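You operate a simulated robot arm through the tools that you are given. There is no shell and no other tool. Be economical: measure what you need, move in short steps, check, and stop when the job is done.

The job below is to be done with a simulated robot arm. You get a single attempt, and the scene is never put back.

Task
Put things in order on the top of the steel table. At the end: the red hold card stands where the yellow logger (marked "Sundrel") stood; the yellow logger is on the narrow white carton; the grey blue-top rod two (marked "2") stands where the orange stopper one (marked "1") stood; the orange stopper one stands where the red hold card stood; whatever was shut is shut again. Leave all else as you found it, and nothing knocked over.

Only the result counts: the job must be done as asked and must still hold three seconds after the hand-in. Knocking over, shifting, dropping, spilling or breaking anything else fails it. Lids that push on must go on centred and level and be pressed home; caps that screw on are set level and turned clockwise until they are tight.

Robot
A 7-joint arm with a two-finger parallel gripper, fixed in place. Base frame: the origin is at the foot of the arm, x ahead of it, y to its left, z up; the work surface is at about z = 0. Lengths are in m, angles in rad, forces in N, time in s.
With the tool pointing down near the work surface it reaches from about 0.22 to 0.58 m from the base axis. Its first joint turns from -1.152 to 1.152 rad. Payload 2.5 kg.
Tool frame: the origin (TCP) lies between the finger pads and is the grasp point; the fingertips stand 0.023 m ahead of it; z points along the fingers, y is the line along which they close. Largest opening 0.094 m; finger width 0.038, thickness 0.01; the body of the gripper, 0.054 by 0.096 m, starts 0.039 m behind the TCP.
Orientation is that of the tool frame in the base frame, as a unit quaternion [x, y, z, w]. With the fingers straight down and closing along the base's y, the tool's x points along the base's -x, its y along +y and its z along -z.

Tools
- The arm moves only by the tool arm_command. Its argument "steps" is a list of rows, each a list of 7 numbers: the opening in per cent of the stroke, from 0 (shut) to 100 (fully open), then the shift along the base's x, y, z in m, then the turn, a rotation vector about the base's x, y, z in rad. In form: [[grip, dx, dy, dz, ax, ay, az], ...]. A call has 1 to 8 rows; each row is the pose to reach, as a shift and turn from the pose commanded when the call began. Rows are played at 5 a second. More than 0.05 m and 0.15 rad between two rows, or a gripper value outside its range, and nothing of the call is played. A pose out of reach is approached as far as the arm can. The call stops where the force on the tool passes 40 N (or 10 N more than at its start, if that is more) or the arm is blocked; 0.2 s more then pass. Each finger travels about 0.108 m/s and halts on what it meets, pressing with about 34 N; the grip force reading is that of the motor and also rises with nothing between the fingers. The clock runs only during rows and for 0.2 s after the last one: add rows that repeat a pose to give the fingers time. The reply holds the time, the measured pose of the TCP, the force on the tool along the base axes, the opening and the grip force, in the units named above and with some noise, with the torque about the TCP (base axes, N m) and any sound that the robot's microphone picked up.
- Cameras (640 x 400 px; columns grow to the right, rows downward): "scene" is fixed at [0.1353, -0.4222, 0.5426]; the picture's right is [0.64, -0.77, 0.00], its down [-0.46, -0.38, -0.80] and it looks along [0.61, 0.52, -0.60] (base axes); focal length 332 px, centre (320, 200). "wrist" rides on the gripper at [0.086, 0.016, -0.074] in the tool frame; the picture's right is [-0.18, 0.98, 0.00], its down [-0.58, -0.11, -0.81] and it looks along [-0.79, -0.15, 0.59] (tool axes); focal length 243 px, centre (320, 200). There is no depth. A picture from a camera that has moved, and an enlarged one, comes with that camera's place and axes in the base frame and with its lens.
- snapshot(camera): a new picture of that camera. The clock stands still meanwhile.
- close_up(camera, box): a new picture of the part [left, top, right, bottom] of that camera's present view, enlarged. The clock stands still meanwhile.
- sign_off(): hands the job in; it is judged then, once.

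Go step by step. Nothing tells you positions but the pictures and the camera data: compare them with the known pose of the tool, close in by small moves and look again before you grip or let go. The budget is 120 turns and 76 pictures, counting those below and the enlarged ones. Unless the task says otherwise, let go and move clear before handing in, and close with one line.

The tools are called after "Request:" as name(argument=value, ...) on one line, values as JSON. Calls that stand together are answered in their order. arm_command: Moves the arm, as the interface text tells. Its arguments: {"type":"object","properties":{"steps":{"type":"array"}},"required":["steps"]} The other tools are called the same way: snapshot (camera) takes a picture; close_up (camera, box) takes an enlarged picture of a part of a camera's view; sign_off () hands the job in.

At the start:

```text
clock: 0.0
eef_pos: [0.3205, -0.1702, 0.3631]
tcp_rot: [0.0, 1.0, 0.0, 0.0]
ft_force: [-0.2, -0.7, -0.9]
moment: [0.01, 0.04, -0.01]
width: 0.0938
grip_force: 0.0
```

scene: 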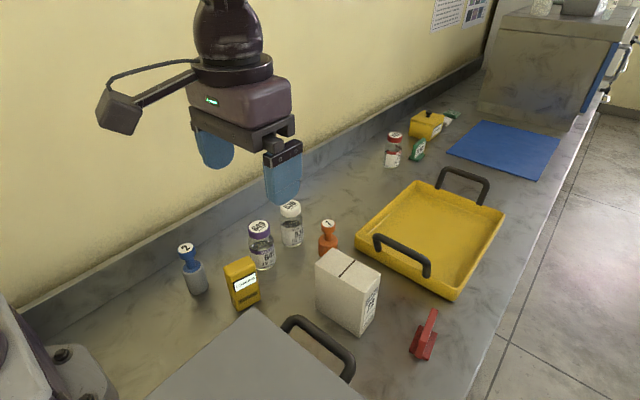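
wrist: 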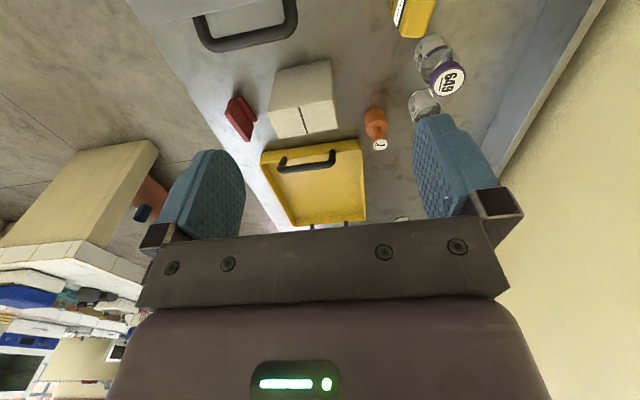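

I see the rod at about (0.30, 0.04), the logger at (0.34, -0.05), the stopper at (0.55, -0.09), the red card at (0.47, -0.36) and the carton at (0.44, -0.22). I'll take enlarged views to measure them better.

Request:
close_up(camera="scene", box=[160, 190, 360, 315])

Request:
close_up(camera="scene", box=[290, 240, 482, 360])

Request:
close_up(camera="wrist", box=[180, 0, 500, 200])

```text
3.20 times, centred on (260, 252) of scene
camera zoom: at [0.1353, -0.4222, 0.5426], right [0.64, -0.77, 0.0], down [-0.46, -0.38, -0.8], along [0.61, 0.52, -0.6], focal length 1061 px, centre (512, 32)
```

zoom: 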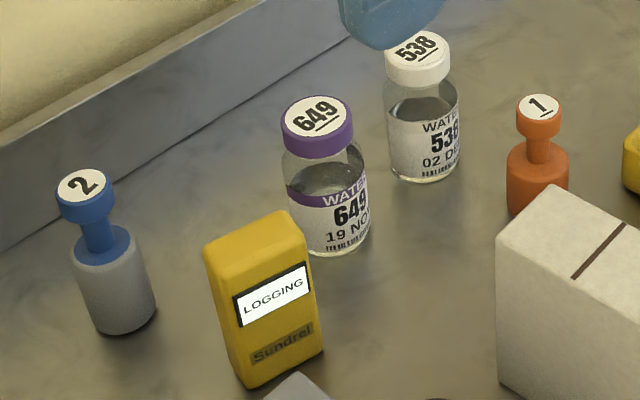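

```text
3.33 times, centred on (386, 300) of scene
camera zoom: at [0.1353, -0.4222, 0.5426], right [0.64, -0.77, 0.0], down [-0.46, -0.38, -0.8], along [0.61, 0.52, -0.6], focal length 1105 px, centre (100, -133)
```

zoom: 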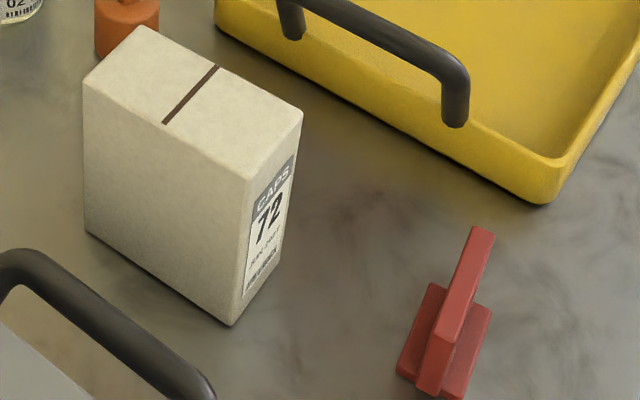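

```text
2.00 times, centred on (340, 100) of wrist
camera zoom: at [0.2349, -0.1543, 0.4384], right [0.18, 0.98, 0.0], down [0.58, -0.11, 0.81], along [0.79, -0.15, -0.59], focal length 485 px, centre (280, 400)
```

zoom: 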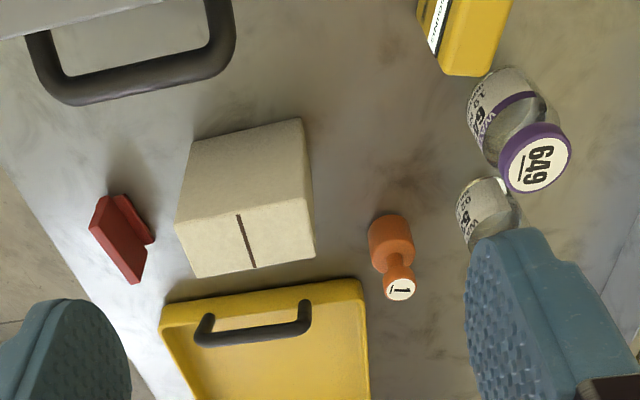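

The two views agree: logger centre about (0.350, -0.057) with its wide face near -0.30 rad, and carton top at z≈0.121 centred on (0.451, -0.217). Logger goes first, so I move above it and check.

Request:
arm_command(steps=[[75, 0.005, 0.019, -0.035, 0, 0, -0.05], [75, 0.01, 0.038, -0.07, 0, 0, -0.1], [75, 0.015, 0.057, -0.105, 0, 0, -0.15], [75, 0.02, 0.076, -0.14, 0, 0, -0.2], [75, 0.025, 0.095, -0.175, 0, 0, -0.25], [75, 0.0295, 0.113, -0.205, 0, 0, -0.3], [75, 0.0295, 0.113, -0.205, 0, 0, -0.3]])

Request:
snapshot(camera="scene")

Request:
snapshot(camera="wrist")

```text
clock: 1.6
eef_pos: [0.3488, -0.0562, 0.1593]
tcp_rot: [0.149, 0.989, 0.0, 0.0]
ft_force: [0.5, -1.4, -0.4]
moment: [0.0, -0.03, 0.02]
width: 0.0707
grip_force: 0.1
```

```text
70 pictures are left
```

scene: 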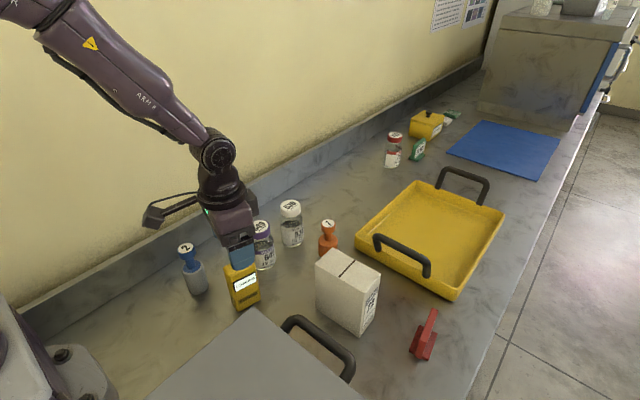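

```text
69 pictures are left
camera wrist: at [0.2728, -0.0152, 0.234], right [0.47, 0.88, 0.0], down [0.52, -0.28, 0.81], along [0.71, -0.38, -0.59], focal length 243 px, centre (320, 200)
```

wrist: 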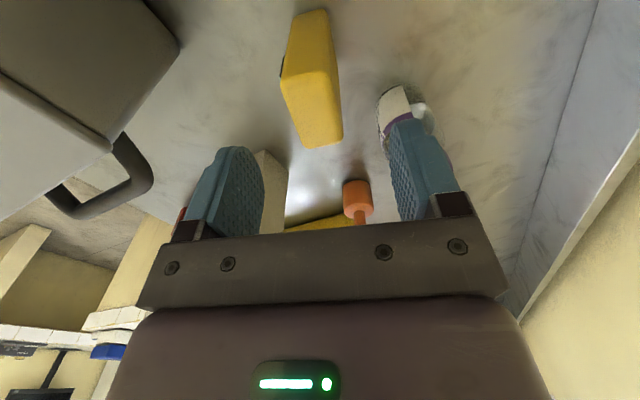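

The fingers line up with the logger, whose centre refines to (0.350, -0.061). I also see that the grey box is tall (about 0.128 m), with its corner near (0.298, -0.163). I descend over the logger and grip it.

Request:
arm_command(steps=[[75, 0.001, -0.004, -0.03, 0, 0, -0.01], [75, 0.001, -0.004, -0.06, 0, 0, -0.01], [75, 0.001, -0.004, -0.084, 0, 0, -0.01], [75, 0.001, -0.004, -0.084, 0, 0, -0.01]])

Request:
close_up(camera="scene", box=[160, 190, 360, 315])

```text
clock: 2.6
eef_pos: [0.3525, -0.0621, 0.0759]
tcp_rot: [0.154, 0.988, 0.0, 0.0]
ft_force: [-0.6, 0.3, -0.1]
moment: [-0.02, 0.01, -0.02]
width: 0.0706
grip_force: 0.0
```

```text
3.20 times, centred on (260, 252) of scene
camera zoom: at [0.1353, -0.4222, 0.5426], right [0.64, -0.77, 0.0], down [-0.46, -0.38, -0.8], along [0.61, 0.52, -0.6], focal length 1061 px, centre (512, 32)
```

zoom: 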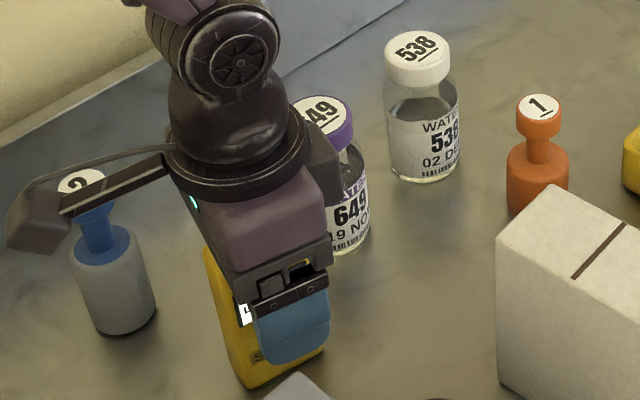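

The fingers straddle the logger, so I close on it.

Request:
arm_command(steps=[[40, 0, 0, 0, 0, 0, 0], [20, 0, 0, 0, 0, 0, 0], [15, 0, 0, 0, 0, 0, 0], [15, 0, 0, 0, 0, 0, 0]])

```text
clock: 3.6
eef_pos: [0.3523, -0.0618, 0.0765]
tcp_rot: [0.155, 0.988, 0.0, 0.0]
ft_force: [0.5, -1.0, 0.3]
moment: [0.01, 0.0, 0.0]
width: 0.031
grip_force: 34.1
```

The logger is held (0.031 wide). I lift it straight up.

Request:
arm_command(steps=[[15, 0, 0, 0.03, 0, 0, 0], [15, 0, 0, 0.07, 0, 0, 0], [15, 0, 0, 0.115, 0, 0, 0], [15, 0, 0, 0.16, 0, 0, 0], [15, 0, 0, 0.16, 0, 0, 0]])

Request:
arm_command(steps=[[15, 0.012, -0.02, 0, 0, 0, -0.15], [15, 0.025, -0.039, 0, 0, 0, -0.3], [15, 0.037, -0.058, 0, 0, 0, -0.45], [15, 0.05, -0.078, 0, 0, 0, -0.6], [15, 0.062, -0.097, 0, 0, 0, -0.75], [15, 0.074, -0.117, 0, 0, 0, -0.9], [15, 0.087, -0.136, 0, 0, 0, -1.05], [15, 0.099, -0.155, 0, 0, 0, -1.2]])

Request:
snapshot(camera="scene")

Request:
snapshot(camera="wrist")

```text
clock: 4.8
eef_pos: [0.3487, -0.0653, 0.2359]
tcp_rot: [0.154, 0.988, 0.0, -0.001]
ft_force: [0.1, -0.1, -1.3]
moment: [0.01, 0.01, 0.01]
width: 0.0312
grip_force: 34.2
```

```text
clock: 6.6
eef_pos: [0.4499, -0.2155, 0.2354]
tcp_rot: [0.686, 0.728, -0.001, 0.0]
ft_force: [0.3, -0.2, -0.1]
moment: [0.0, -0.02, 0.01]
width: 0.0141
grip_force: 0.0
```

```text
67 pictures are left
```

scene: 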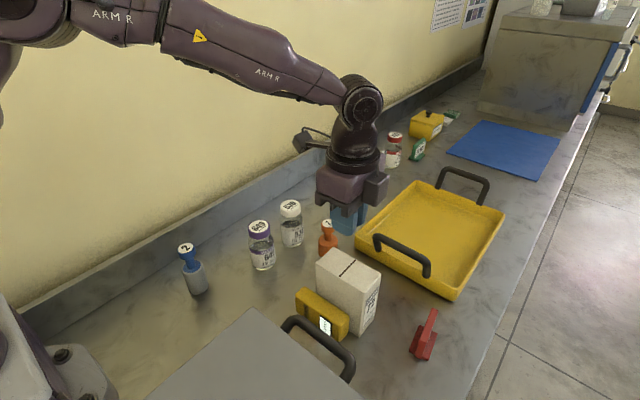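

```text
66 pictures are left
camera wrist: at [0.4615, -0.1291, 0.3107], right [0.99, -0.13, 0.0], down [-0.07, -0.59, 0.81], along [-0.1, -0.8, -0.59], focal length 243 px, centre (320, 200)
```

wrist: 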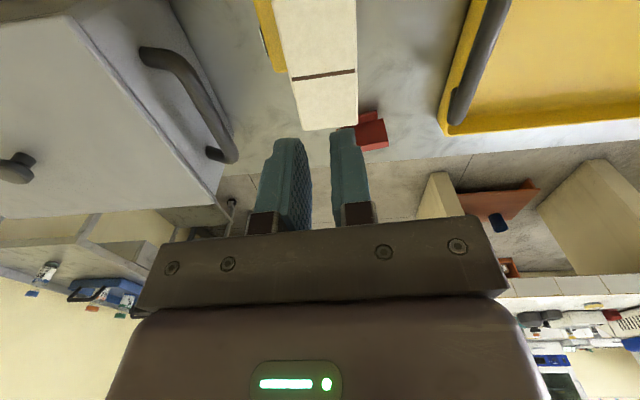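

The logger slipped out during the turn and fell beside the carton. I check where it lies and whether anything else moved.

Request:
close_up(camera="scene", box=[270, 240, 462, 360])

Request:
close_up(camera="wrist", box=[130, 0, 450, 200])

```text
3.33 times, centred on (366, 300) of scene
camera zoom: at [0.1353, -0.4222, 0.5426], right [0.64, -0.77, 0.0], down [-0.46, -0.38, -0.8], along [0.61, 0.52, -0.6], focal length 1105 px, centre (167, -133)
```

zoom: 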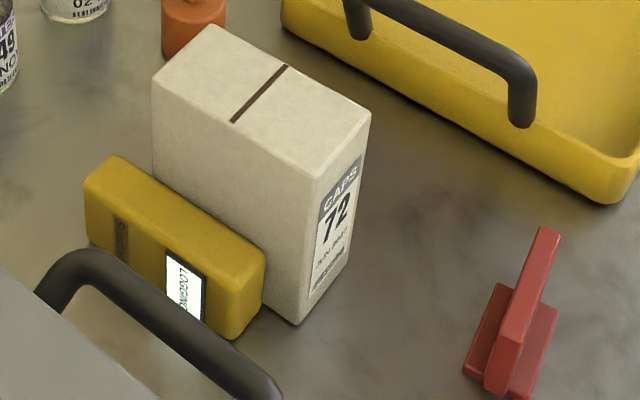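

```text
2.00 times, centred on (290, 100) of wrist
camera zoom: at [0.4615, -0.1291, 0.3107], right [0.99, -0.13, 0.0], down [-0.07, -0.59, 0.81], along [-0.1, -0.8, -0.59], focal length 485 px, centre (380, 400)
```

zoom: 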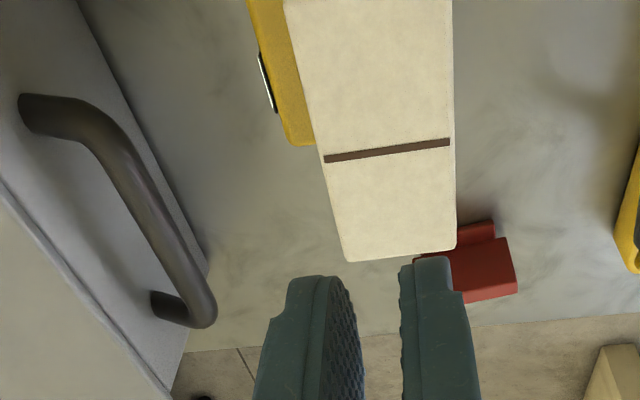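

The carton has not moved. The logger lies on its side along the carton, centred near (0.407, -0.197), with its +y end sticking out about 2 cm past the carton. I'll grip that end high, staying clear of vial 649, and draw it away from the carton before lifting it properly.

Request:
arm_command(steps=[[30, -0.011, 0.02, 0, 0, 0, 0.02], [50, -0.022, 0.041, 0, 0, 0, 0.04], [70, -0.033, 0.062, 0, 0, 0, 0.06], [70, -0.0445, 0.082, 0, 0, 0, 0.06], [70, -0.0445, 0.082, -0.04, 0, 0, 0.06], [70, -0.0445, 0.082, -0.08, 0, 0, 0.06], [70, -0.0445, 0.082, -0.12, 0, 0, 0.06], [70, -0.0445, 0.082, -0.12, 0, 0, 0.06]])

Request:
snapshot(camera="wrist")

Request:
close_up(camera="scene", box=[220, 170, 420, 345])

```text
clock: 8.4
eef_pos: [0.4075, -0.1338, 0.1122]
tcp_rot: [0.663, 0.748, 0.001, 0.001]
ft_force: [0.4, 0.4, 0.4]
moment: [0.01, 0.01, 0.01]
width: 0.0659
grip_force: 0.0
```

```text
63 pictures are left
camera wrist: at [0.4142, -0.0472, 0.189], right [1.0, -0.06, 0.0], down [-0.04, -0.59, 0.81], along [-0.05, -0.8, -0.59], focal length 243 px, centre (320, 200)
```

wrist: 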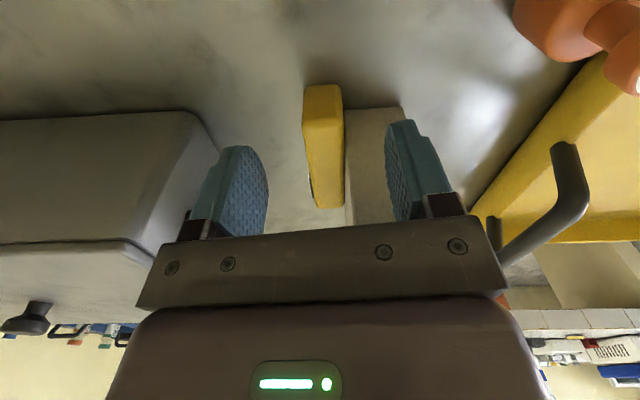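

```text
2.29 times, centred on (320, 258) of scene
camera zoom: at [0.1353, -0.4222, 0.5426], right [0.64, -0.77, 0.0], down [-0.46, -0.38, -0.8], along [0.61, 0.52, -0.6], focal length 758 px, centre (320, 69)
```

zoom: 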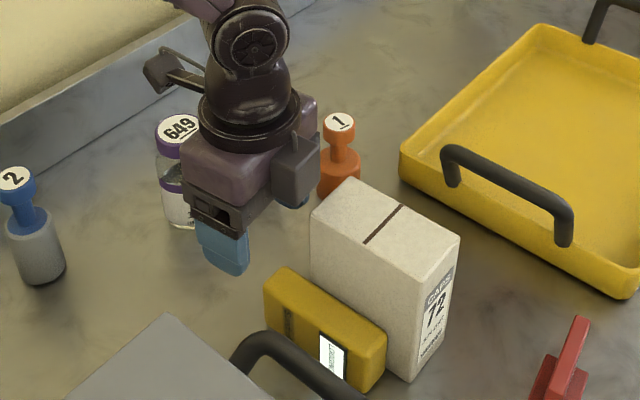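

The fingers straddle the free end. I lower to z≈0.053 and close on it.

Request:
arm_command(steps=[[70, -0.003, -0.004, -0.03, 0, 0, 0], [70, -0.003, -0.004, -0.06, 0, 0, 0], [70, -0.003, -0.004, -0.06, 0, 0, 0], [50, -0.003, -0.004, -0.06, 0, 0, 0], [35, -0.003, -0.004, -0.06, 0, 0, 0], [20, -0.003, -0.004, -0.06, 0, 0, 0], [15, -0.003, -0.004, -0.06, 0, 0, 0], [15, -0.003, -0.004, -0.06, 0, 0, 0]])

Request:
close_up(camera="scene", box=[220, 170, 420, 345])

```text
clock: 10.2
eef_pos: [0.402, -0.1391, 0.054]
tcp_rot: [0.664, 0.748, -0.001, 0.0]
ft_force: [-1.1, 0.2, 0.4]
moment: [0.06, 0.0, -0.06]
width: 0.03
grip_force: 34.0
```

```text
2.29 times, centred on (320, 258) of scene
camera zoom: at [0.1353, -0.4222, 0.5426], right [0.64, -0.77, 0.0], down [-0.46, -0.38, -0.8], along [0.61, 0.52, -0.6], focal length 758 px, centre (320, 69)
```

zoom: 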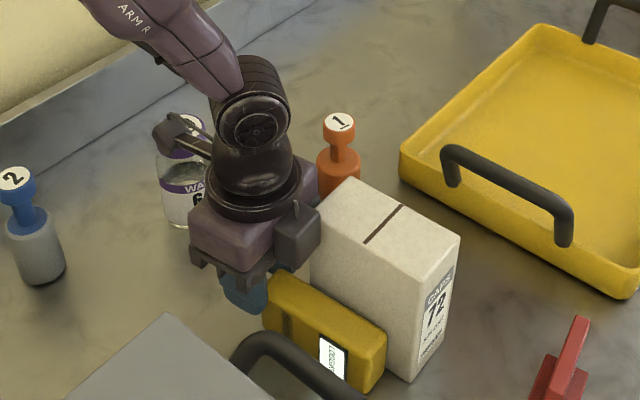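

It is gripped. I slide it toward -x, away from the carton.

Request:
arm_command(steps=[[15, -0.005, 0.003, 0, 0, 0, 0], [15, -0.01, 0.006, 0, 0, 0, 0], [15, -0.015, 0.008, 0, 0, 0, 0], [15, -0.02, 0.01, 0, 0, 0, 0], [15, -0.025, 0.012, 0, 0, 0, 0], [15, -0.03, 0.014, 0, 0, 0, 0], [15, -0.03, 0.014, 0, 0, 0, 0]])

Request:
close_up(camera="scene", box=[220, 170, 420, 345])

```text
clock: 11.8
eef_pos: [0.3739, -0.1251, 0.0539]
tcp_rot: [0.662, 0.749, 0.001, 0.002]
ft_force: [4.7, -0.1, 13.8]
moment: [-0.31, -0.14, 0.05]
width: 0.0296
grip_force: 34.3
```

```text
2.29 times, centred on (320, 258) of scene
camera zoom: at [0.1353, -0.4222, 0.5427], right [0.64, -0.77, 0.0], down [-0.46, -0.38, -0.8], along [0.61, 0.52, -0.6], focal length 758 px, centre (320, 69)
```

zoom: 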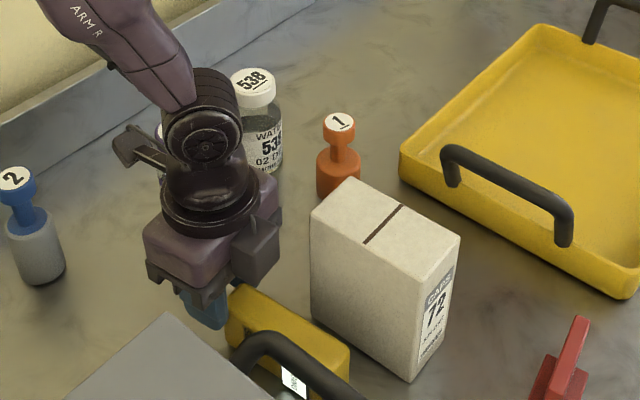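

There is an upward force of about 14 N on the tool, so I look closer before going on.

Request:
close_up(camera="scene", box=[250, 240, 378, 320])

Request:
snapshot(camera="wrist")

```text
5.00 times, centred on (314, 280) of scene
camera zoom: at [0.1353, -0.4222, 0.5427], right [0.64, -0.77, 0.0], down [-0.46, -0.38, -0.8], along [0.61, 0.52, -0.6], focal length 1657 px, centre (350, -200)
```

zoom: 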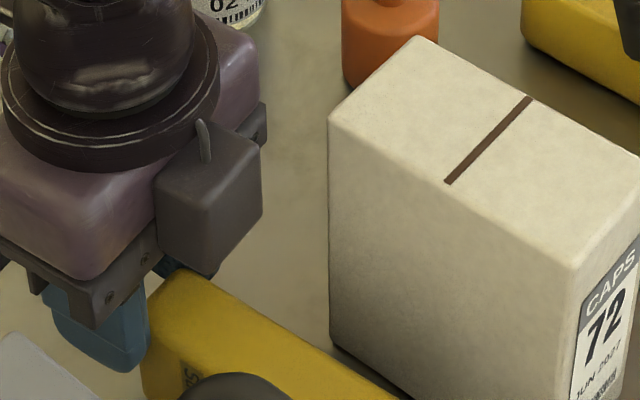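

```text
58 pictures are left
camera wrist: at [0.3803, -0.0375, 0.13], right [1.0, -0.06, 0.0], down [-0.04, -0.59, 0.81], along [-0.05, -0.81, -0.59], focal length 243 px, centre (320, 200)
```

wrist: 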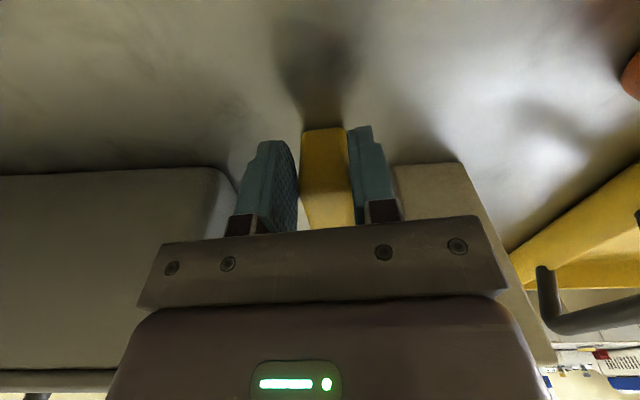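

The pads seem to be pressing the logger onto the table. I ease up slightly, release, rise and look again.

Request:
arm_command(steps=[[15, 0, 0, 0.002, 0, 0, 0], [15, 0, 0, 0.003, 0, 0, 0], [35, 0, 0, 0.003, 0, 0, 0], [60, 0, 0, 0.003, 0, 0, 0], [60, 0, 0, 0.04, 0, 0, 0], [60, 0, 0.01, 0.08, 0, 0, 0], [60, 0, 0.01, 0.12, 0, 0, 0], [60, 0, 0.01, 0.12, 0, 0, 0]])

Request:
close_up(camera="scene", box=[220, 200, 412, 320])

Request:
snapshot(camera="wrist")

```text
clock: 13.6
eef_pos: [0.3723, -0.1133, 0.1739]
tcp_rot: [0.663, 0.748, 0.0, 0.001]
ft_force: [-0.5, 0.2, -0.6]
moment: [-0.01, 0.02, -0.02]
width: 0.0565
grip_force: 0.0
```

```text
3.33 times, centred on (316, 260) of scene
camera zoom: at [0.1353, -0.4222, 0.5426], right [0.64, -0.77, 0.0], down [-0.46, -0.38, -0.8], along [0.61, 0.52, -0.6], focal length 1105 px, centre (333, 0)
```

zoom: 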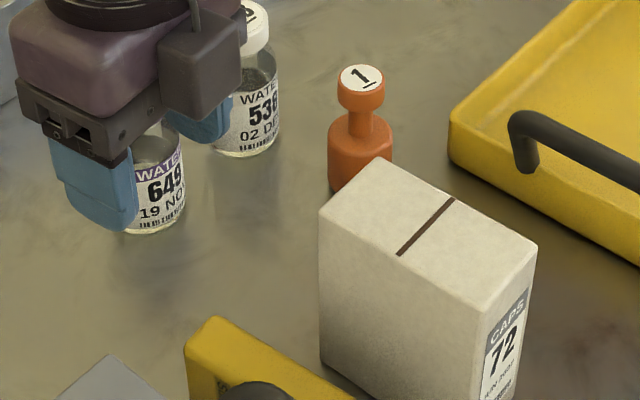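

```text
56 pictures are left
camera wrist: at [0.3784, -0.0247, 0.2513], right [1.0, -0.06, 0.0], down [-0.04, -0.59, 0.81], along [-0.05, -0.8, -0.59], focal length 243 px, centre (320, 200)
```

wrist: 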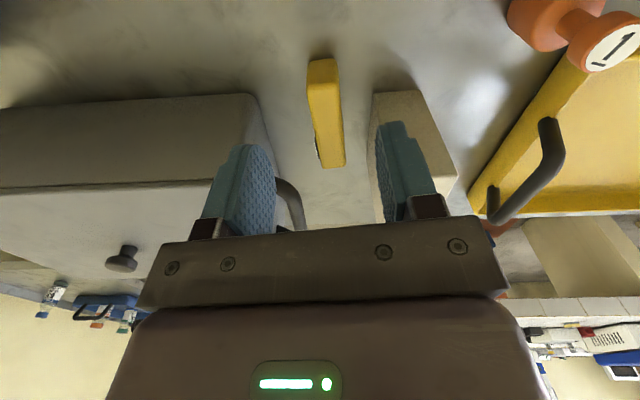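

The logger now lies clear of the carton at about (0.377, -0.185), display end toward -y. It has to be turned upright, so I'll test in free air whether the arm can tilt about 60° outward above the carton. First I rise and turn.

Request:
arm_command(steps=[[60, 0.01, -0.01, 0.035, 0, 0, 0.1], [60, 0.02, -0.025, 0.07, 0, 0, 0.2], [60, 0.035, -0.045, 0.1, 0, 0, 0.3], [60, 0.05, -0.07, 0.12, 0, 0, 0.4], [60, 0.065, -0.09, 0.13, 0, 0, 0.5], [60, 0.0785, -0.103, 0.14, 0, 0, 0.54]])

Request:
arm_command(steps=[[60, 0, 0, 0, -0.118, -0.092, 0], [60, 0, 0, 0, -0.236, -0.184, 0], [60, 0, 0, 0, -0.354, -0.276, 0], [60, 0, 0, 0, -0.472, -0.368, 0], [60, 0, 0, 0, -0.59, -0.46, 0], [60, 0, 0, 0, -0.708, -0.552, 0], [60, 0, 0, 0, -0.826, -0.645, 0], [60, 0, 0, 0, -0.826, -0.645, 0]])

Request:
snapshot(camera="scene")

```text
clock: 15.0
eef_pos: [0.4498, -0.2164, 0.3152]
tcp_rot: [0.44, 0.898, 0.0, 0.0]
ft_force: [-0.6, -0.2, 0.1]
moment: [0.02, -0.02, -0.02]
width: 0.0565
grip_force: 0.1
```

```text
clock: 16.8
eef_pos: [0.4507, -0.2172, 0.3132]
tcp_rot: [0.38, 0.777, -0.219, 0.451]
ft_force: [0.0, -0.1, 0.7]
moment: [0.01, 0.02, -0.04]
width: 0.0562
grip_force: 0.0
```

```text
55 pictures are left
```

scene: 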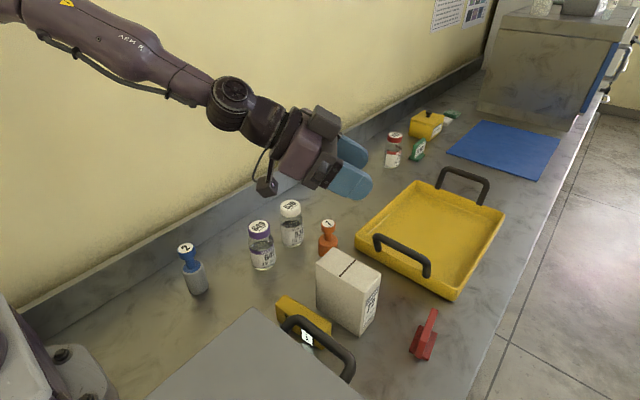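

The 60° tilt works well. I return to vertical, go above the logger's +y end, and drag it into the open area.

Request:
arm_command(steps=[[60, 0, 0, 0, 0.118, 0.092, 0], [60, 0, 0, 0, 0.236, 0.184, 0], [60, 0, 0, 0, 0.354, 0.276, 0], [60, 0, 0, 0, 0.472, 0.368, 0], [60, 0, 0, 0, 0.59, 0.46, 0], [60, 0, 0, 0, 0.708, 0.552, 0], [60, 0, 0, 0, 0.826, 0.645, 0], [60, 0, 0, 0, 0.826, 0.645, 0]])

Request:
arm_command(steps=[[60, -0.015, 0.016, -0.02, 0, 0, -0.12], [60, -0.03, 0.032, -0.06, 0, 0, -0.24], [60, -0.045, 0.048, -0.1, 0, 0, -0.36], [60, -0.06, 0.065, -0.14, 0, 0, -0.48], [60, -0.0765, 0.083, -0.17, 0, 0, -0.58], [60, -0.0765, 0.083, -0.2, 0, 0, -0.58], [60, -0.0765, 0.083, -0.2, 0, 0, -0.58]])

Request:
snapshot(camera="wrist")

```text
clock: 18.6
eef_pos: [0.4506, -0.2175, 0.313]
tcp_rot: [0.439, 0.899, 0.001, 0.001]
ft_force: [-0.1, 0.1, 0.4]
moment: [0.0, 0.04, -0.02]
width: 0.0564
grip_force: 0.0
```

```text
clock: 20.2
eef_pos: [0.3725, -0.135, 0.1119]
tcp_rot: [0.679, 0.735, 0.0, 0.0]
ft_force: [0.8, -0.1, -0.2]
moment: [-0.01, 0.02, -0.03]
width: 0.0562
grip_force: 0.1
```

```text
54 pictures are left
camera wrist: at [0.3829, -0.0476, 0.1884], right [0.99, -0.1, 0.0], down [-0.06, -0.59, 0.81], along [-0.08, -0.8, -0.59], focal length 243 px, centre (320, 200)
```

wrist: 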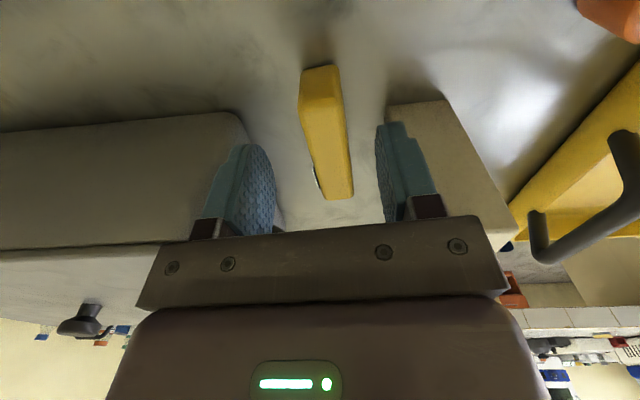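

It is centred between the fingers. I descend, close and drag it toward +y.

Request:
arm_command(steps=[[60, 0.001, 0, -0.03, 0, 0, 0], [60, 0.001, 0, -0.06, 0, 0, 0], [60, 0.001, 0, -0.06, 0, 0, 0], [40, 0.001, 0, -0.06, 0, 0, 0], [20, 0.001, 0, -0.06, 0, 0, 0], [15, 0.001, 0, -0.06, 0, 0, 0], [15, 0.001, 0, -0.058, 0, 0, 0], [15, 0.001, 0, -0.058, 0, 0, 0]])

Request:
arm_command(steps=[[15, 0, 0.012, 0.001, 0, 0, 0], [15, 0, 0.024, 0.001, 0, 0, 0], [15, 0, 0.036, 0.001, 0, 0, 0], [15, 0, 0.048, 0.001, 0, 0, 0], [15, 0, 0.06, 0.001, 0, 0, 0], [15, 0, 0.07, 0.001, 0, 0, 0], [15, 0, 0.08, 0.001, 0, 0, 0], [15, 0, 0.08, 0.001, 0, 0, 0]])

Request:
snapshot(camera="scene")

```text
clock: 22.0
eef_pos: [0.3739, -0.1357, 0.0543]
tcp_rot: [0.678, 0.735, 0.0, 0.0]
ft_force: [-0.4, -0.2, -1.5]
moment: [0.05, 0.03, 0.0]
width: 0.0295
grip_force: 34.2
```

```text
clock: 23.8
eef_pos: [0.3736, -0.0535, 0.0569]
tcp_rot: [0.678, 0.735, 0.0, 0.0]
ft_force: [0.3, 0.4, -0.6]
moment: [0.03, 0.0, 0.02]
width: 0.0293
grip_force: 34.2
```

```text
53 pictures are left
```

scene: 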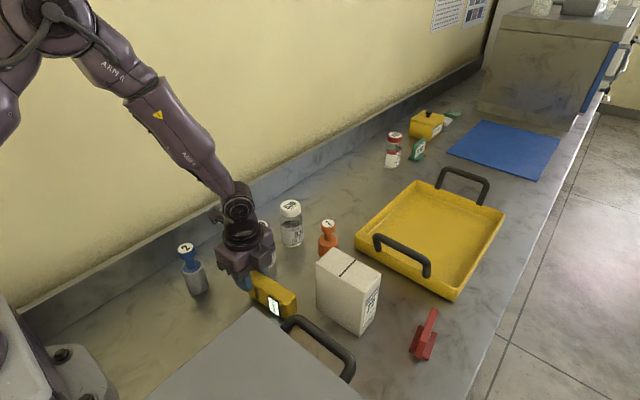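

It followed well. I release, rise and measure it.

Request:
arm_command(steps=[[35, 0, 0, 0, 0, 0, 0], [60, 0, 0, 0, 0, 0, 0], [60, 0, 0, 0.04, 0, 0, 0], [60, 0, -0.02, 0.08, 0, 0, 0], [60, 0, -0.04, 0.12, 0, 0, 0], [60, 0, -0.04, 0.12, 0, 0, 0]])

Request:
snapshot(camera="wrist")

Request:
close_up(camera="scene", box=[220, 220, 380, 320])

```text
clock: 25.2
eef_pos: [0.3752, -0.094, 0.1782]
tcp_rot: [0.677, 0.736, 0.0, 0.0]
ft_force: [-1.0, -0.2, 0.2]
moment: [0.03, -0.01, -0.01]
width: 0.0563
grip_force: 0.0
```

```text
52 pictures are left
camera wrist: at [0.3863, -0.0065, 0.2536], right [0.99, -0.1, 0.0], down [-0.06, -0.59, 0.81], along [-0.08, -0.8, -0.59], focal length 243 px, centre (320, 200)
```

wrist: 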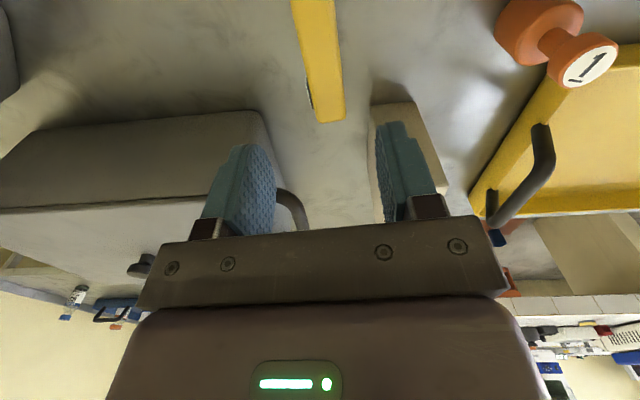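

```text
4.00 times, centred on (300, 270) of scene
camera zoom: at [0.1353, -0.4222, 0.5426], right [0.64, -0.77, 0.0], down [-0.46, -0.38, -0.8], along [0.61, 0.52, -0.6], focal length 1326 px, centre (400, -80)
```

zoom: 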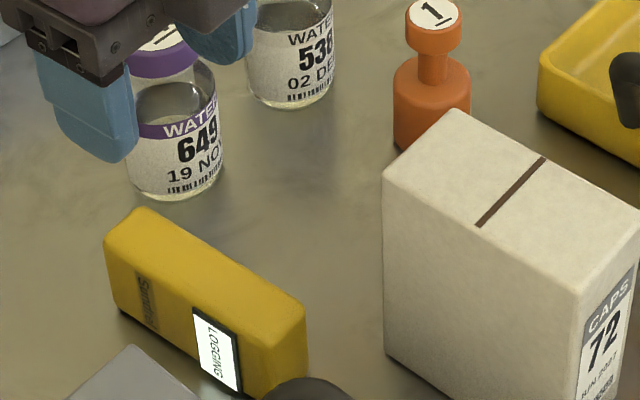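

The logger is in the open at about (0.378, -0.100) with its length near -1.46 rad. I tilt -12° about the closing axis, descend over its middle, and grip.

Request:
arm_command(steps=[[60, 0.001, -0.002, -0.03, 0.1, 0.011, 0.013], [60, 0.0025, -0.006, -0.06, 0.208, 0.0226, 0.027], [60, 0.0025, -0.006, -0.1, 0.208, 0.0226, 0.027], [60, 0.0025, -0.006, -0.143, 0.208, 0.0226, 0.027], [60, 0.0025, -0.006, -0.143, 0.208, 0.0226, 0.027]])

Request:
close_up(camera="scene", box=[220, 220, 380, 320])

```text
clock: 26.4
eef_pos: [0.3771, -0.1035, 0.0346]
tcp_rot: [0.664, 0.74, 0.069, -0.079]
ft_force: [0.0, -0.9, 0.0]
moment: [-0.01, 0.0, 0.0]
width: 0.0564
grip_force: 0.0
```

```text
4.00 times, centred on (300, 270) of scene
camera zoom: at [0.1353, -0.4222, 0.5426], right [0.64, -0.77, 0.0], down [-0.46, -0.38, -0.8], along [0.61, 0.52, -0.6], focal length 1326 px, centre (400, -80)
```

zoom: 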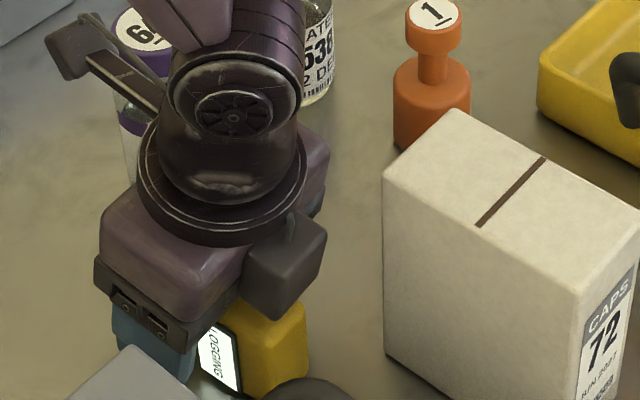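

The TCP projects onto the middle of the logger, so I close on it and lift slowly.

Request:
arm_command(steps=[[40, 0, 0, 0, 0, 0, 0], [20, 0, 0, 0, 0, 0, 0], [5, 0, 0, 0, 0, 0, 0], [5, 0, 0, 0, 0, 0, 0], [5, 0, 0, 0.01, 0, 0, 0], [5, 0, 0, 0.025, 0, 0, 0], [5, 0, 0, 0.04, 0, 0, 0], [5, 0, 0, 0.04, 0, 0, 0]])

Request:
close_up(camera="scene", box=[220, 200, 380, 300])

```text
clock: 28.2
eef_pos: [0.3782, -0.1002, 0.0721]
tcp_rot: [0.665, 0.74, 0.067, -0.079]
ft_force: [-0.4, 0.2, -1.3]
moment: [0.01, 0.02, -0.02]
width: 0.0309
grip_force: 34.0
```

```text
4.00 times, centred on (300, 250) of scene
camera zoom: at [0.1353, -0.4222, 0.5426], right [0.64, -0.77, 0.0], down [-0.46, -0.38, -0.8], along [0.61, 0.52, -0.6], focal length 1326 px, centre (400, 0)
```

zoom: 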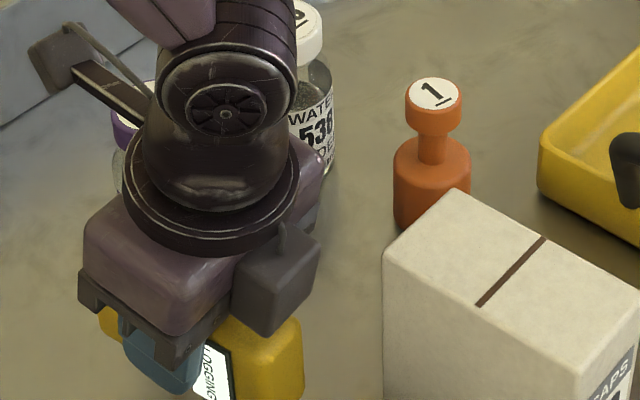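

It holds. I keep lifting slowly and then check for slip.

Request:
arm_command(steps=[[5, 0, 0, 0.02, 0, 0, 0], [5, 0, 0, 0.04, 0, 0, 0], [5, 0, 0, 0.06, 0, 0, 0], [5, 0, 0, 0.08, 0, 0, 0], [5, 0, 0, 0.1, 0, 0, 0], [5, 0, 0, 0.12, 0, 0, 0], [5, 0, 0, 0.14, 0, 0, 0], [5, 0, 0, 0.155, 0, 0, 0]])

Request:
snapshot(camera="scene")

```text
clock: 30.0
eef_pos: [0.3771, -0.101, 0.2282]
tcp_rot: [0.664, 0.74, 0.07, -0.079]
ft_force: [-0.2, -0.2, -1.3]
moment: [0.02, 0.0, -0.03]
width: 0.0312
grip_force: 33.8
```

```text
48 pictures are left
```

scene: 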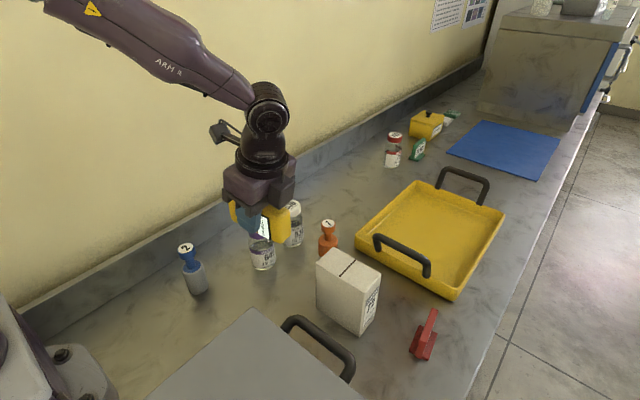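

No slip so far. I tilt it upright in small steps, rising a little as I go.

Request:
arm_command(steps=[[5, 0, 0, 0.005, -0.099, -0.0108, 0], [5, 0, 0, 0.01, -0.199, -0.0216, 0], [5, 0, 0, 0.015, -0.298, -0.0324, 0], [5, 0, 0, 0.02, -0.398, -0.0432, 0], [5, 0, 0, 0.025, -0.497, -0.054, 0], [5, 0, 0, 0.03, -0.596, -0.0648, 0], [5, 0, 0, 0.035, -0.696, -0.0756, 0], [5, 0, 0, 0.04, -0.795, -0.0864, 0]])

Request:
arm_command(steps=[[5, 0, 0, 0.0, -0.097, -0.0105, 0], [5, 0, 0, 0.0, -0.194, -0.021, 0], [5, 0, 0, 0.0, -0.291, -0.0316, 0], [5, 0, 0, 0.0, -0.388, -0.042, 0], [5, 0, 0, 0.0, -0.485, -0.0527, 0], [5, 0, 0, 0.0, -0.582, -0.0632, 0], [5, 0, 0, 0.0, -0.679, -0.0738, 0], [5, 0, 0, 0.0, -0.767, -0.0833, 0]])

Request:
snapshot(camera="scene")

```text
clock: 31.8
eef_pos: [0.3791, -0.1004, 0.2677]
tcp_rot: [0.639, 0.712, -0.195, 0.216]
ft_force: [0.4, 0.2, 0.3]
moment: [0.0, 0.02, 0.01]
width: 0.0309
grip_force: 34.6
```

```text
clock: 33.5
eef_pos: [0.371, -0.1283, 0.2945]
tcp_rot: [0.617, 0.57, -0.343, 0.421]
ft_force: [-0.2, 0.0, -1.3]
moment: [0.0, -0.01, 0.0]
width: 0.0311
grip_force: 34.4
stopped in row 8: the arm was blocked; the commanded pose is now the measured one
```

```text
47 pictures are left
```

scene: 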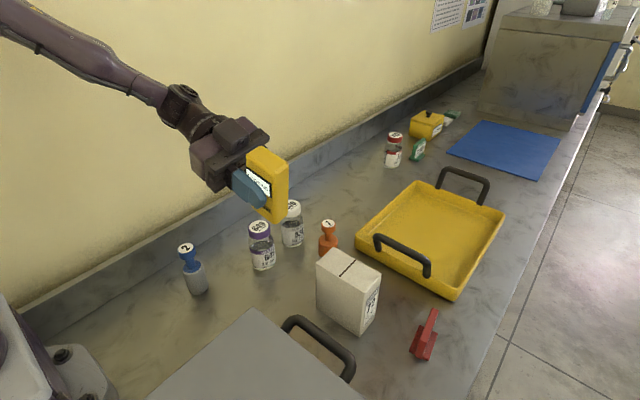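

The logger is held, but the wrist is near a joint limit with this pointing direction. I turn the heading toward about -0.9 rad, which worked before, and move over the carton while levelling.

Request:
arm_command(steps=[[5, 0.011, -0.012, 0, -0.036, 0.007, 0.093], [5, 0.023, -0.025, 0, -0.072, 0.014, 0.186], [5, 0.034, -0.038, 0, -0.108, 0.021, 0.279], [5, 0.046, -0.051, 0, -0.144, 0.029, 0.371], [5, 0.057, -0.063, 0, -0.18, 0.036, 0.464], [5, 0.069, -0.076, 0, -0.216, 0.043, 0.557], [5, 0.08, -0.089, 0, -0.252, 0.05, 0.65], [5, 0.08, -0.089, 0, -0.252, 0.05, 0.65]])

Request:
snapshot(camera="scene")

```text
clock: 34.3
eef_pos: [0.4036, -0.1593, 0.3166]
tcp_rot: [0.568, 0.624, -0.234, 0.483]
ft_force: [0.5, -0.2, -0.7]
moment: [0.05, 0.02, 0.04]
width: 0.0312
grip_force: 33.7
stopped in row 3: the arm was blocked; the commanded pose is now the measured one
```

```text
46 pictures are left
```

scene: 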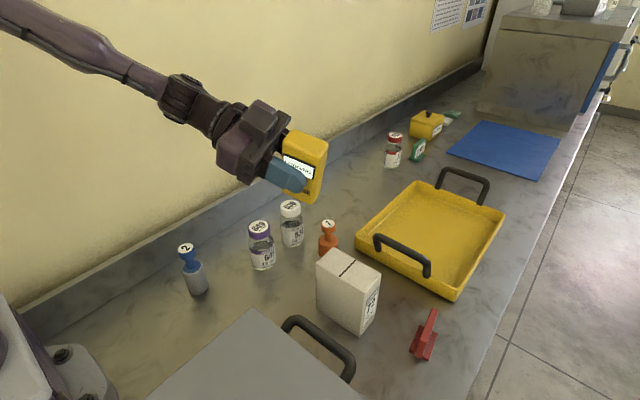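

The tilt limit here is about 65°. The logger only has to be within some 15° of upright, because it will settle flat once its bottom edge rests on the carton. I go to the orientation that worked earlier (60°, heading -0.9) above the carton.

Request:
arm_command(steps=[[5, 0.009, -0.011, -0.002, -0.011, 0.052, 0.082], [5, 0.018, -0.023, -0.004, -0.022, 0.105, 0.165], [5, 0.028, -0.034, -0.006, -0.033, 0.157, 0.247], [5, 0.038, -0.046, -0.008, -0.044, 0.209, 0.33], [5, 0.0474, -0.0577, -0.01, -0.0557, 0.2615, 0.412], [5, 0.0474, -0.0577, -0.03, -0.0557, 0.2615, 0.412], [5, 0.0474, -0.0577, -0.03, -0.0557, 0.2615, 0.412]])

Request:
snapshot(camera="scene")

```text
clock: 35.9
eef_pos: [0.4536, -0.2175, 0.2849]
tcp_rot: [0.376, 0.778, -0.221, 0.451]
ft_force: [1.0, 0.2, -1.2]
moment: [0.02, 0.0, -0.05]
width: 0.0311
grip_force: 34.3
```

```text
45 pictures are left
```

scene: 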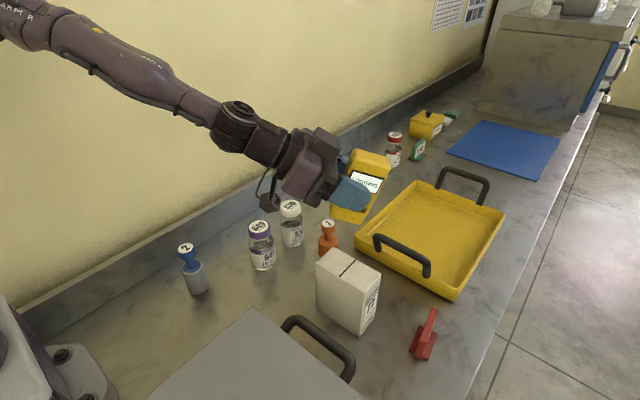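

The logger leans about 18°. I try a few more degrees of tilt while descending to about 2 cm above contact.

Request:
arm_command(steps=[[5, 0.002, -0.002, -0.01, -0.037, -0.029, 0], [5, 0.004, -0.005, -0.025, -0.073, -0.058, 0], [5, 0.006, -0.007, -0.04, -0.11, -0.087, 0], [5, 0.008, -0.01, -0.055, -0.137, -0.109, 0], [5, 0.008, -0.01, -0.07, -0.137, -0.109, 0], [5, 0.008, -0.01, -0.084, -0.137, -0.109, 0], [5, 0.008, -0.01, -0.084, -0.137, -0.109, 0]])

Request:
close_up(camera="scene", box=[240, 170, 440, 345])

```text
clock: 37.5
eef_pos: [0.4551, -0.2383, 0.2082]
tcp_rot: [0.375, 0.726, -0.249, 0.52]
ft_force: [-0.6, 0.5, -0.1]
moment: [-0.03, 0.05, -0.02]
width: 0.031
grip_force: 33.9
```

```text
2.29 times, centred on (340, 258) of scene
camera zoom: at [0.1348, -0.4232, 0.5419], right [0.64, -0.77, 0.0], down [-0.46, -0.38, -0.8], along [0.62, 0.52, -0.59], focal length 758 px, centre (274, 69)
```

zoom: 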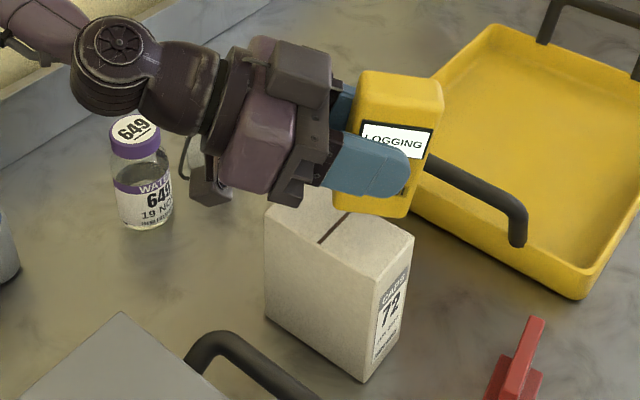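

At 70° tilt the logger leans only about 8°, but the arm is at its limit and about 1 cm off target. I back off slightly and correct the position.

Request:
arm_command(steps=[[5, -0.001, 0.002, 0, 0.013, 0.01, 0], [5, -0.002, 0.004, 0, 0.026, 0.021, 0], [5, -0.003, 0.005, 0, 0.039, 0.031, 0], [5, -0.003, 0.005, 0, 0.039, 0.031, 0]])

Request:
snapshot(camera="scene")

```text
clock: 38.5
eef_pos: [0.4556, -0.2231, 0.2028]
tcp_rot: [0.365, 0.747, -0.246, 0.498]
ft_force: [0.4, 1.4, -1.2]
moment: [0.02, -0.01, -0.01]
width: 0.031
grip_force: 34.0
```

```text
43 pictures are left
```

scene: 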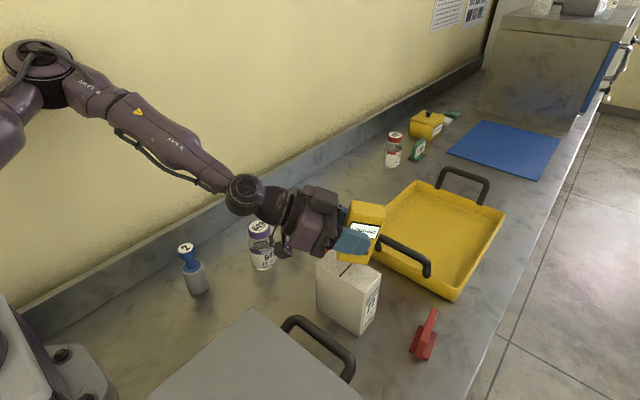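

Position is now right, with a lean of about 10°. I lower toward the carton and look just before contact.

Request:
arm_command(steps=[[5, 0, 0, -0.007, 0, 0, 0], [5, 0, 0, -0.014, 0, 0, 0], [5, 0, 0, -0.02, 0, 0, 0], [5, 0, 0, -0.02, 0, 0, 0]])

Request:
close_up(camera="scene", box=[260, 190, 420, 340])

Request:
snapshot(camera="wrist")

```text
clock: 39.5
eef_pos: [0.4592, -0.2211, 0.1836]
tcp_rot: [0.361, 0.748, -0.243, 0.502]
ft_force: [-0.8, 4.9, 14.5]
moment: [0.01, -0.28, 0.13]
width: 0.0307
grip_force: 33.9
```

```text
2.67 times, centred on (340, 265) of scene
camera zoom: at [0.1353, -0.4221, 0.5427], right [0.64, -0.77, 0.0], down [-0.46, -0.38, -0.8], along [0.61, 0.52, -0.6], focal length 884 px, centre (267, 27)
```

zoom: 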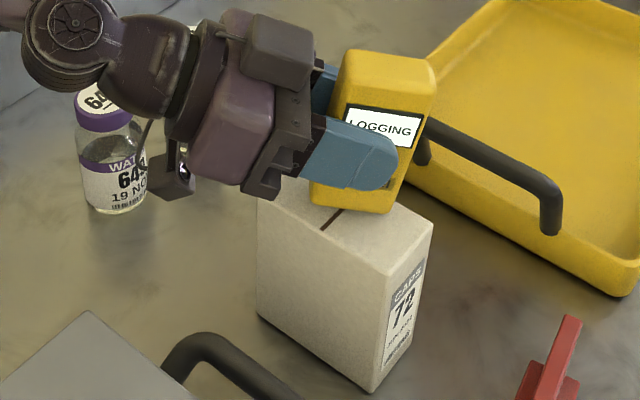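

```text
41 pictures are left
camera wrist: at [0.4091, -0.131, 0.1334], right [0.81, 0.56, 0.17], down [-0.41, 0.35, 0.84], along [0.41, -0.76, 0.51], focal length 243 px, centre (320, 200)
```

wrist: 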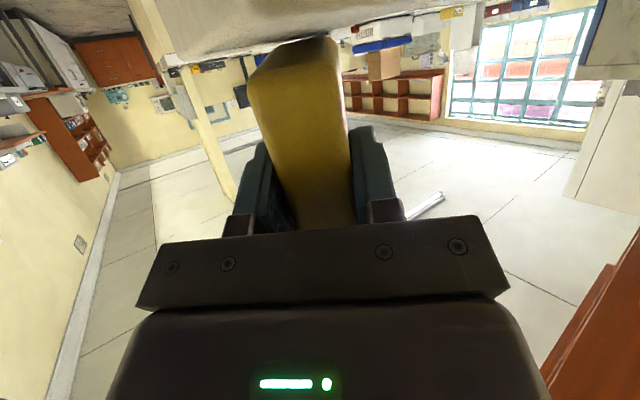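

The bottom edge is already touching (about 14 N). I press a few millimetres more so the logger swivels toward upright in the pads, then check.

Request:
arm_command(steps=[[5, 0, 0, -0.002, 0, 0, 0], [5, 0, 0, -0.004, 0, 0, 0], [5, 0, 0, -0.004, 0, 0, 0]])

Request:
close_up(camera="scene", box=[300, 190, 396, 270])

```text
clock: 40.3
eef_pos: [0.4588, -0.2219, 0.1801]
tcp_rot: [0.362, 0.746, -0.244, 0.503]
ft_force: [-1.1, 5.1, 29.8]
moment: [-0.25, -0.6, 0.05]
width: 0.0312
grip_force: 33.5
```

```text
5.00 times, centred on (348, 230) of scene
camera zoom: at [0.1352, -0.4221, 0.5428], right [0.64, -0.77, 0.0], down [-0.46, -0.38, -0.8], along [0.61, 0.52, -0.6], focal length 1657 px, centre (180, 50)
```

zoom: 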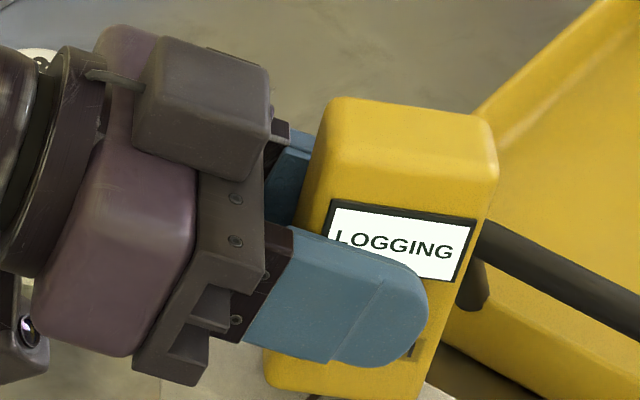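

I back off the press and release gradually so the logger settles flat.

Request:
arm_command(steps=[[5, 0, 0, 0.003, 0, 0, 0], [5, 0, 0, 0.005, 0, 0, 0], [34, 0, 0, 0.005, 0, 0, 0], [36, 0, 0, 0.005, 0, 0, 0], [40, 0, 0, 0.005, 0, 0, 0], [45, 0, 0, 0.005, 0, 0, 0], [45, 0, 0, 0.005, 0, 0, 0]])

Request:
close_up(camera="scene", box=[260, 190, 420, 340])

```text
clock: 41.9
eef_pos: [0.4571, -0.2219, 0.1827]
tcp_rot: [0.362, 0.748, -0.245, 0.5]
ft_force: [-0.7, 0.4, -0.7]
moment: [0.06, -0.01, 0.02]
width: 0.0421
grip_force: 0.0
```

```text
2.67 times, centred on (340, 265) of scene
camera zoom: at [0.1353, -0.4222, 0.5426], right [0.64, -0.77, 0.0], down [-0.46, -0.38, -0.8], along [0.61, 0.52, -0.6], focal length 884 px, centre (267, 27)
```

zoom: 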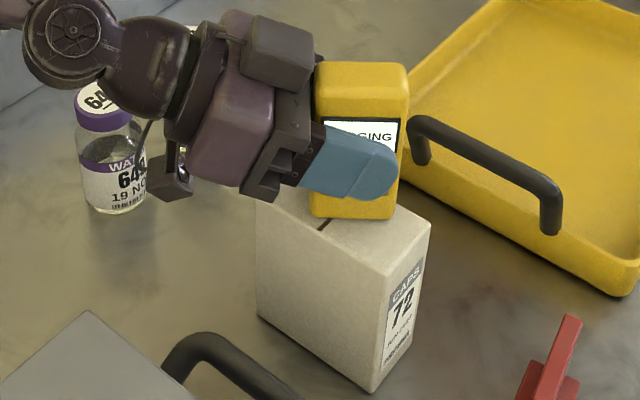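

The logger now stands upright on the carton. I open a little more and back straight out along the fingers.

Request:
arm_command(steps=[[55, 0, 0, 0, 0, 0, 0], [55, 0, 0, 0, 0, 0, 0], [55, -0.011, 0.0145, 0.0076, 0, 0, 0], [55, -0.0228, 0.029, 0.0152, 0, 0, 0], [55, -0.0342, 0.0438, 0.0228, 0, 0, 0], [55, -0.0456, 0.0584, 0.0304, 0, 0, 0], [55, -0.057, 0.073, 0.038, 0, 0, 0], [55, -0.057, 0.073, 0.07, 0, 0, 0]])

Request:
close_up(camera="scene", box=[280, 180, 420, 340])

```text
clock: 43.4
eef_pos: [0.3737, -0.2309, 0.2125]
tcp_rot: [0.424, 0.714, -0.291, 0.475]
ft_force: [-0.2, 0.2, -1.0]
moment: [-0.03, 0.0, 0.0]
width: 0.0514
grip_force: 0.0
stopped in row 7: the arm was blocked; the commanded pose is now the measured one
```

```text
2.50 times, centred on (350, 260) of scene
camera zoom: at [0.1355, -0.422, 0.5425], right [0.64, -0.77, 0.0], down [-0.46, -0.38, -0.8], along [0.61, 0.52, -0.6], focal length 829 px, centre (245, 50)
```

zoom: 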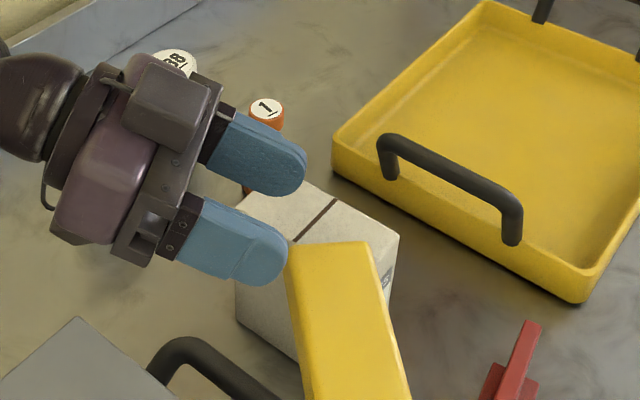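

Near its limit the arm swerved sideways and pushed the logger off the carton. I move straight up, let it settle and look.

Request:
arm_command(steps=[[55, 0, 0, 0.02, 0, 0, 0], [55, 0, 0, 0.04, 0, 0, 0], [55, 0, 0, 0.06, 0, 0, 0], [55, 0, 0, 0.06, 0, 0, 0]])

Request:
snapshot(camera="scene")

```text
clock: 44.4
eef_pos: [0.3719, -0.2302, 0.2716]
tcp_rot: [0.422, 0.715, -0.29, 0.475]
ft_force: [-0.5, 0.1, 0.2]
moment: [0.04, 0.01, -0.03]
width: 0.0519
grip_force: 0.1
```

```text
37 pictures are left
```

scene: 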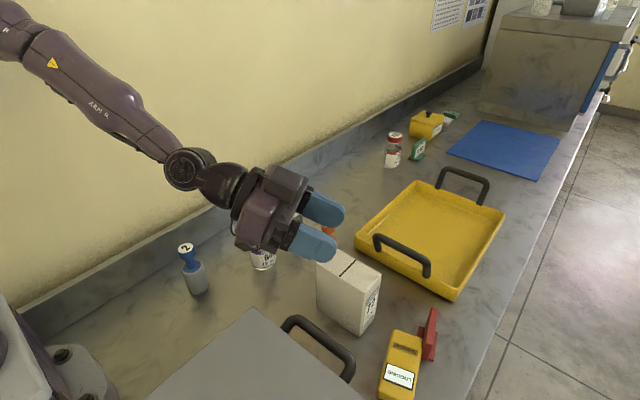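

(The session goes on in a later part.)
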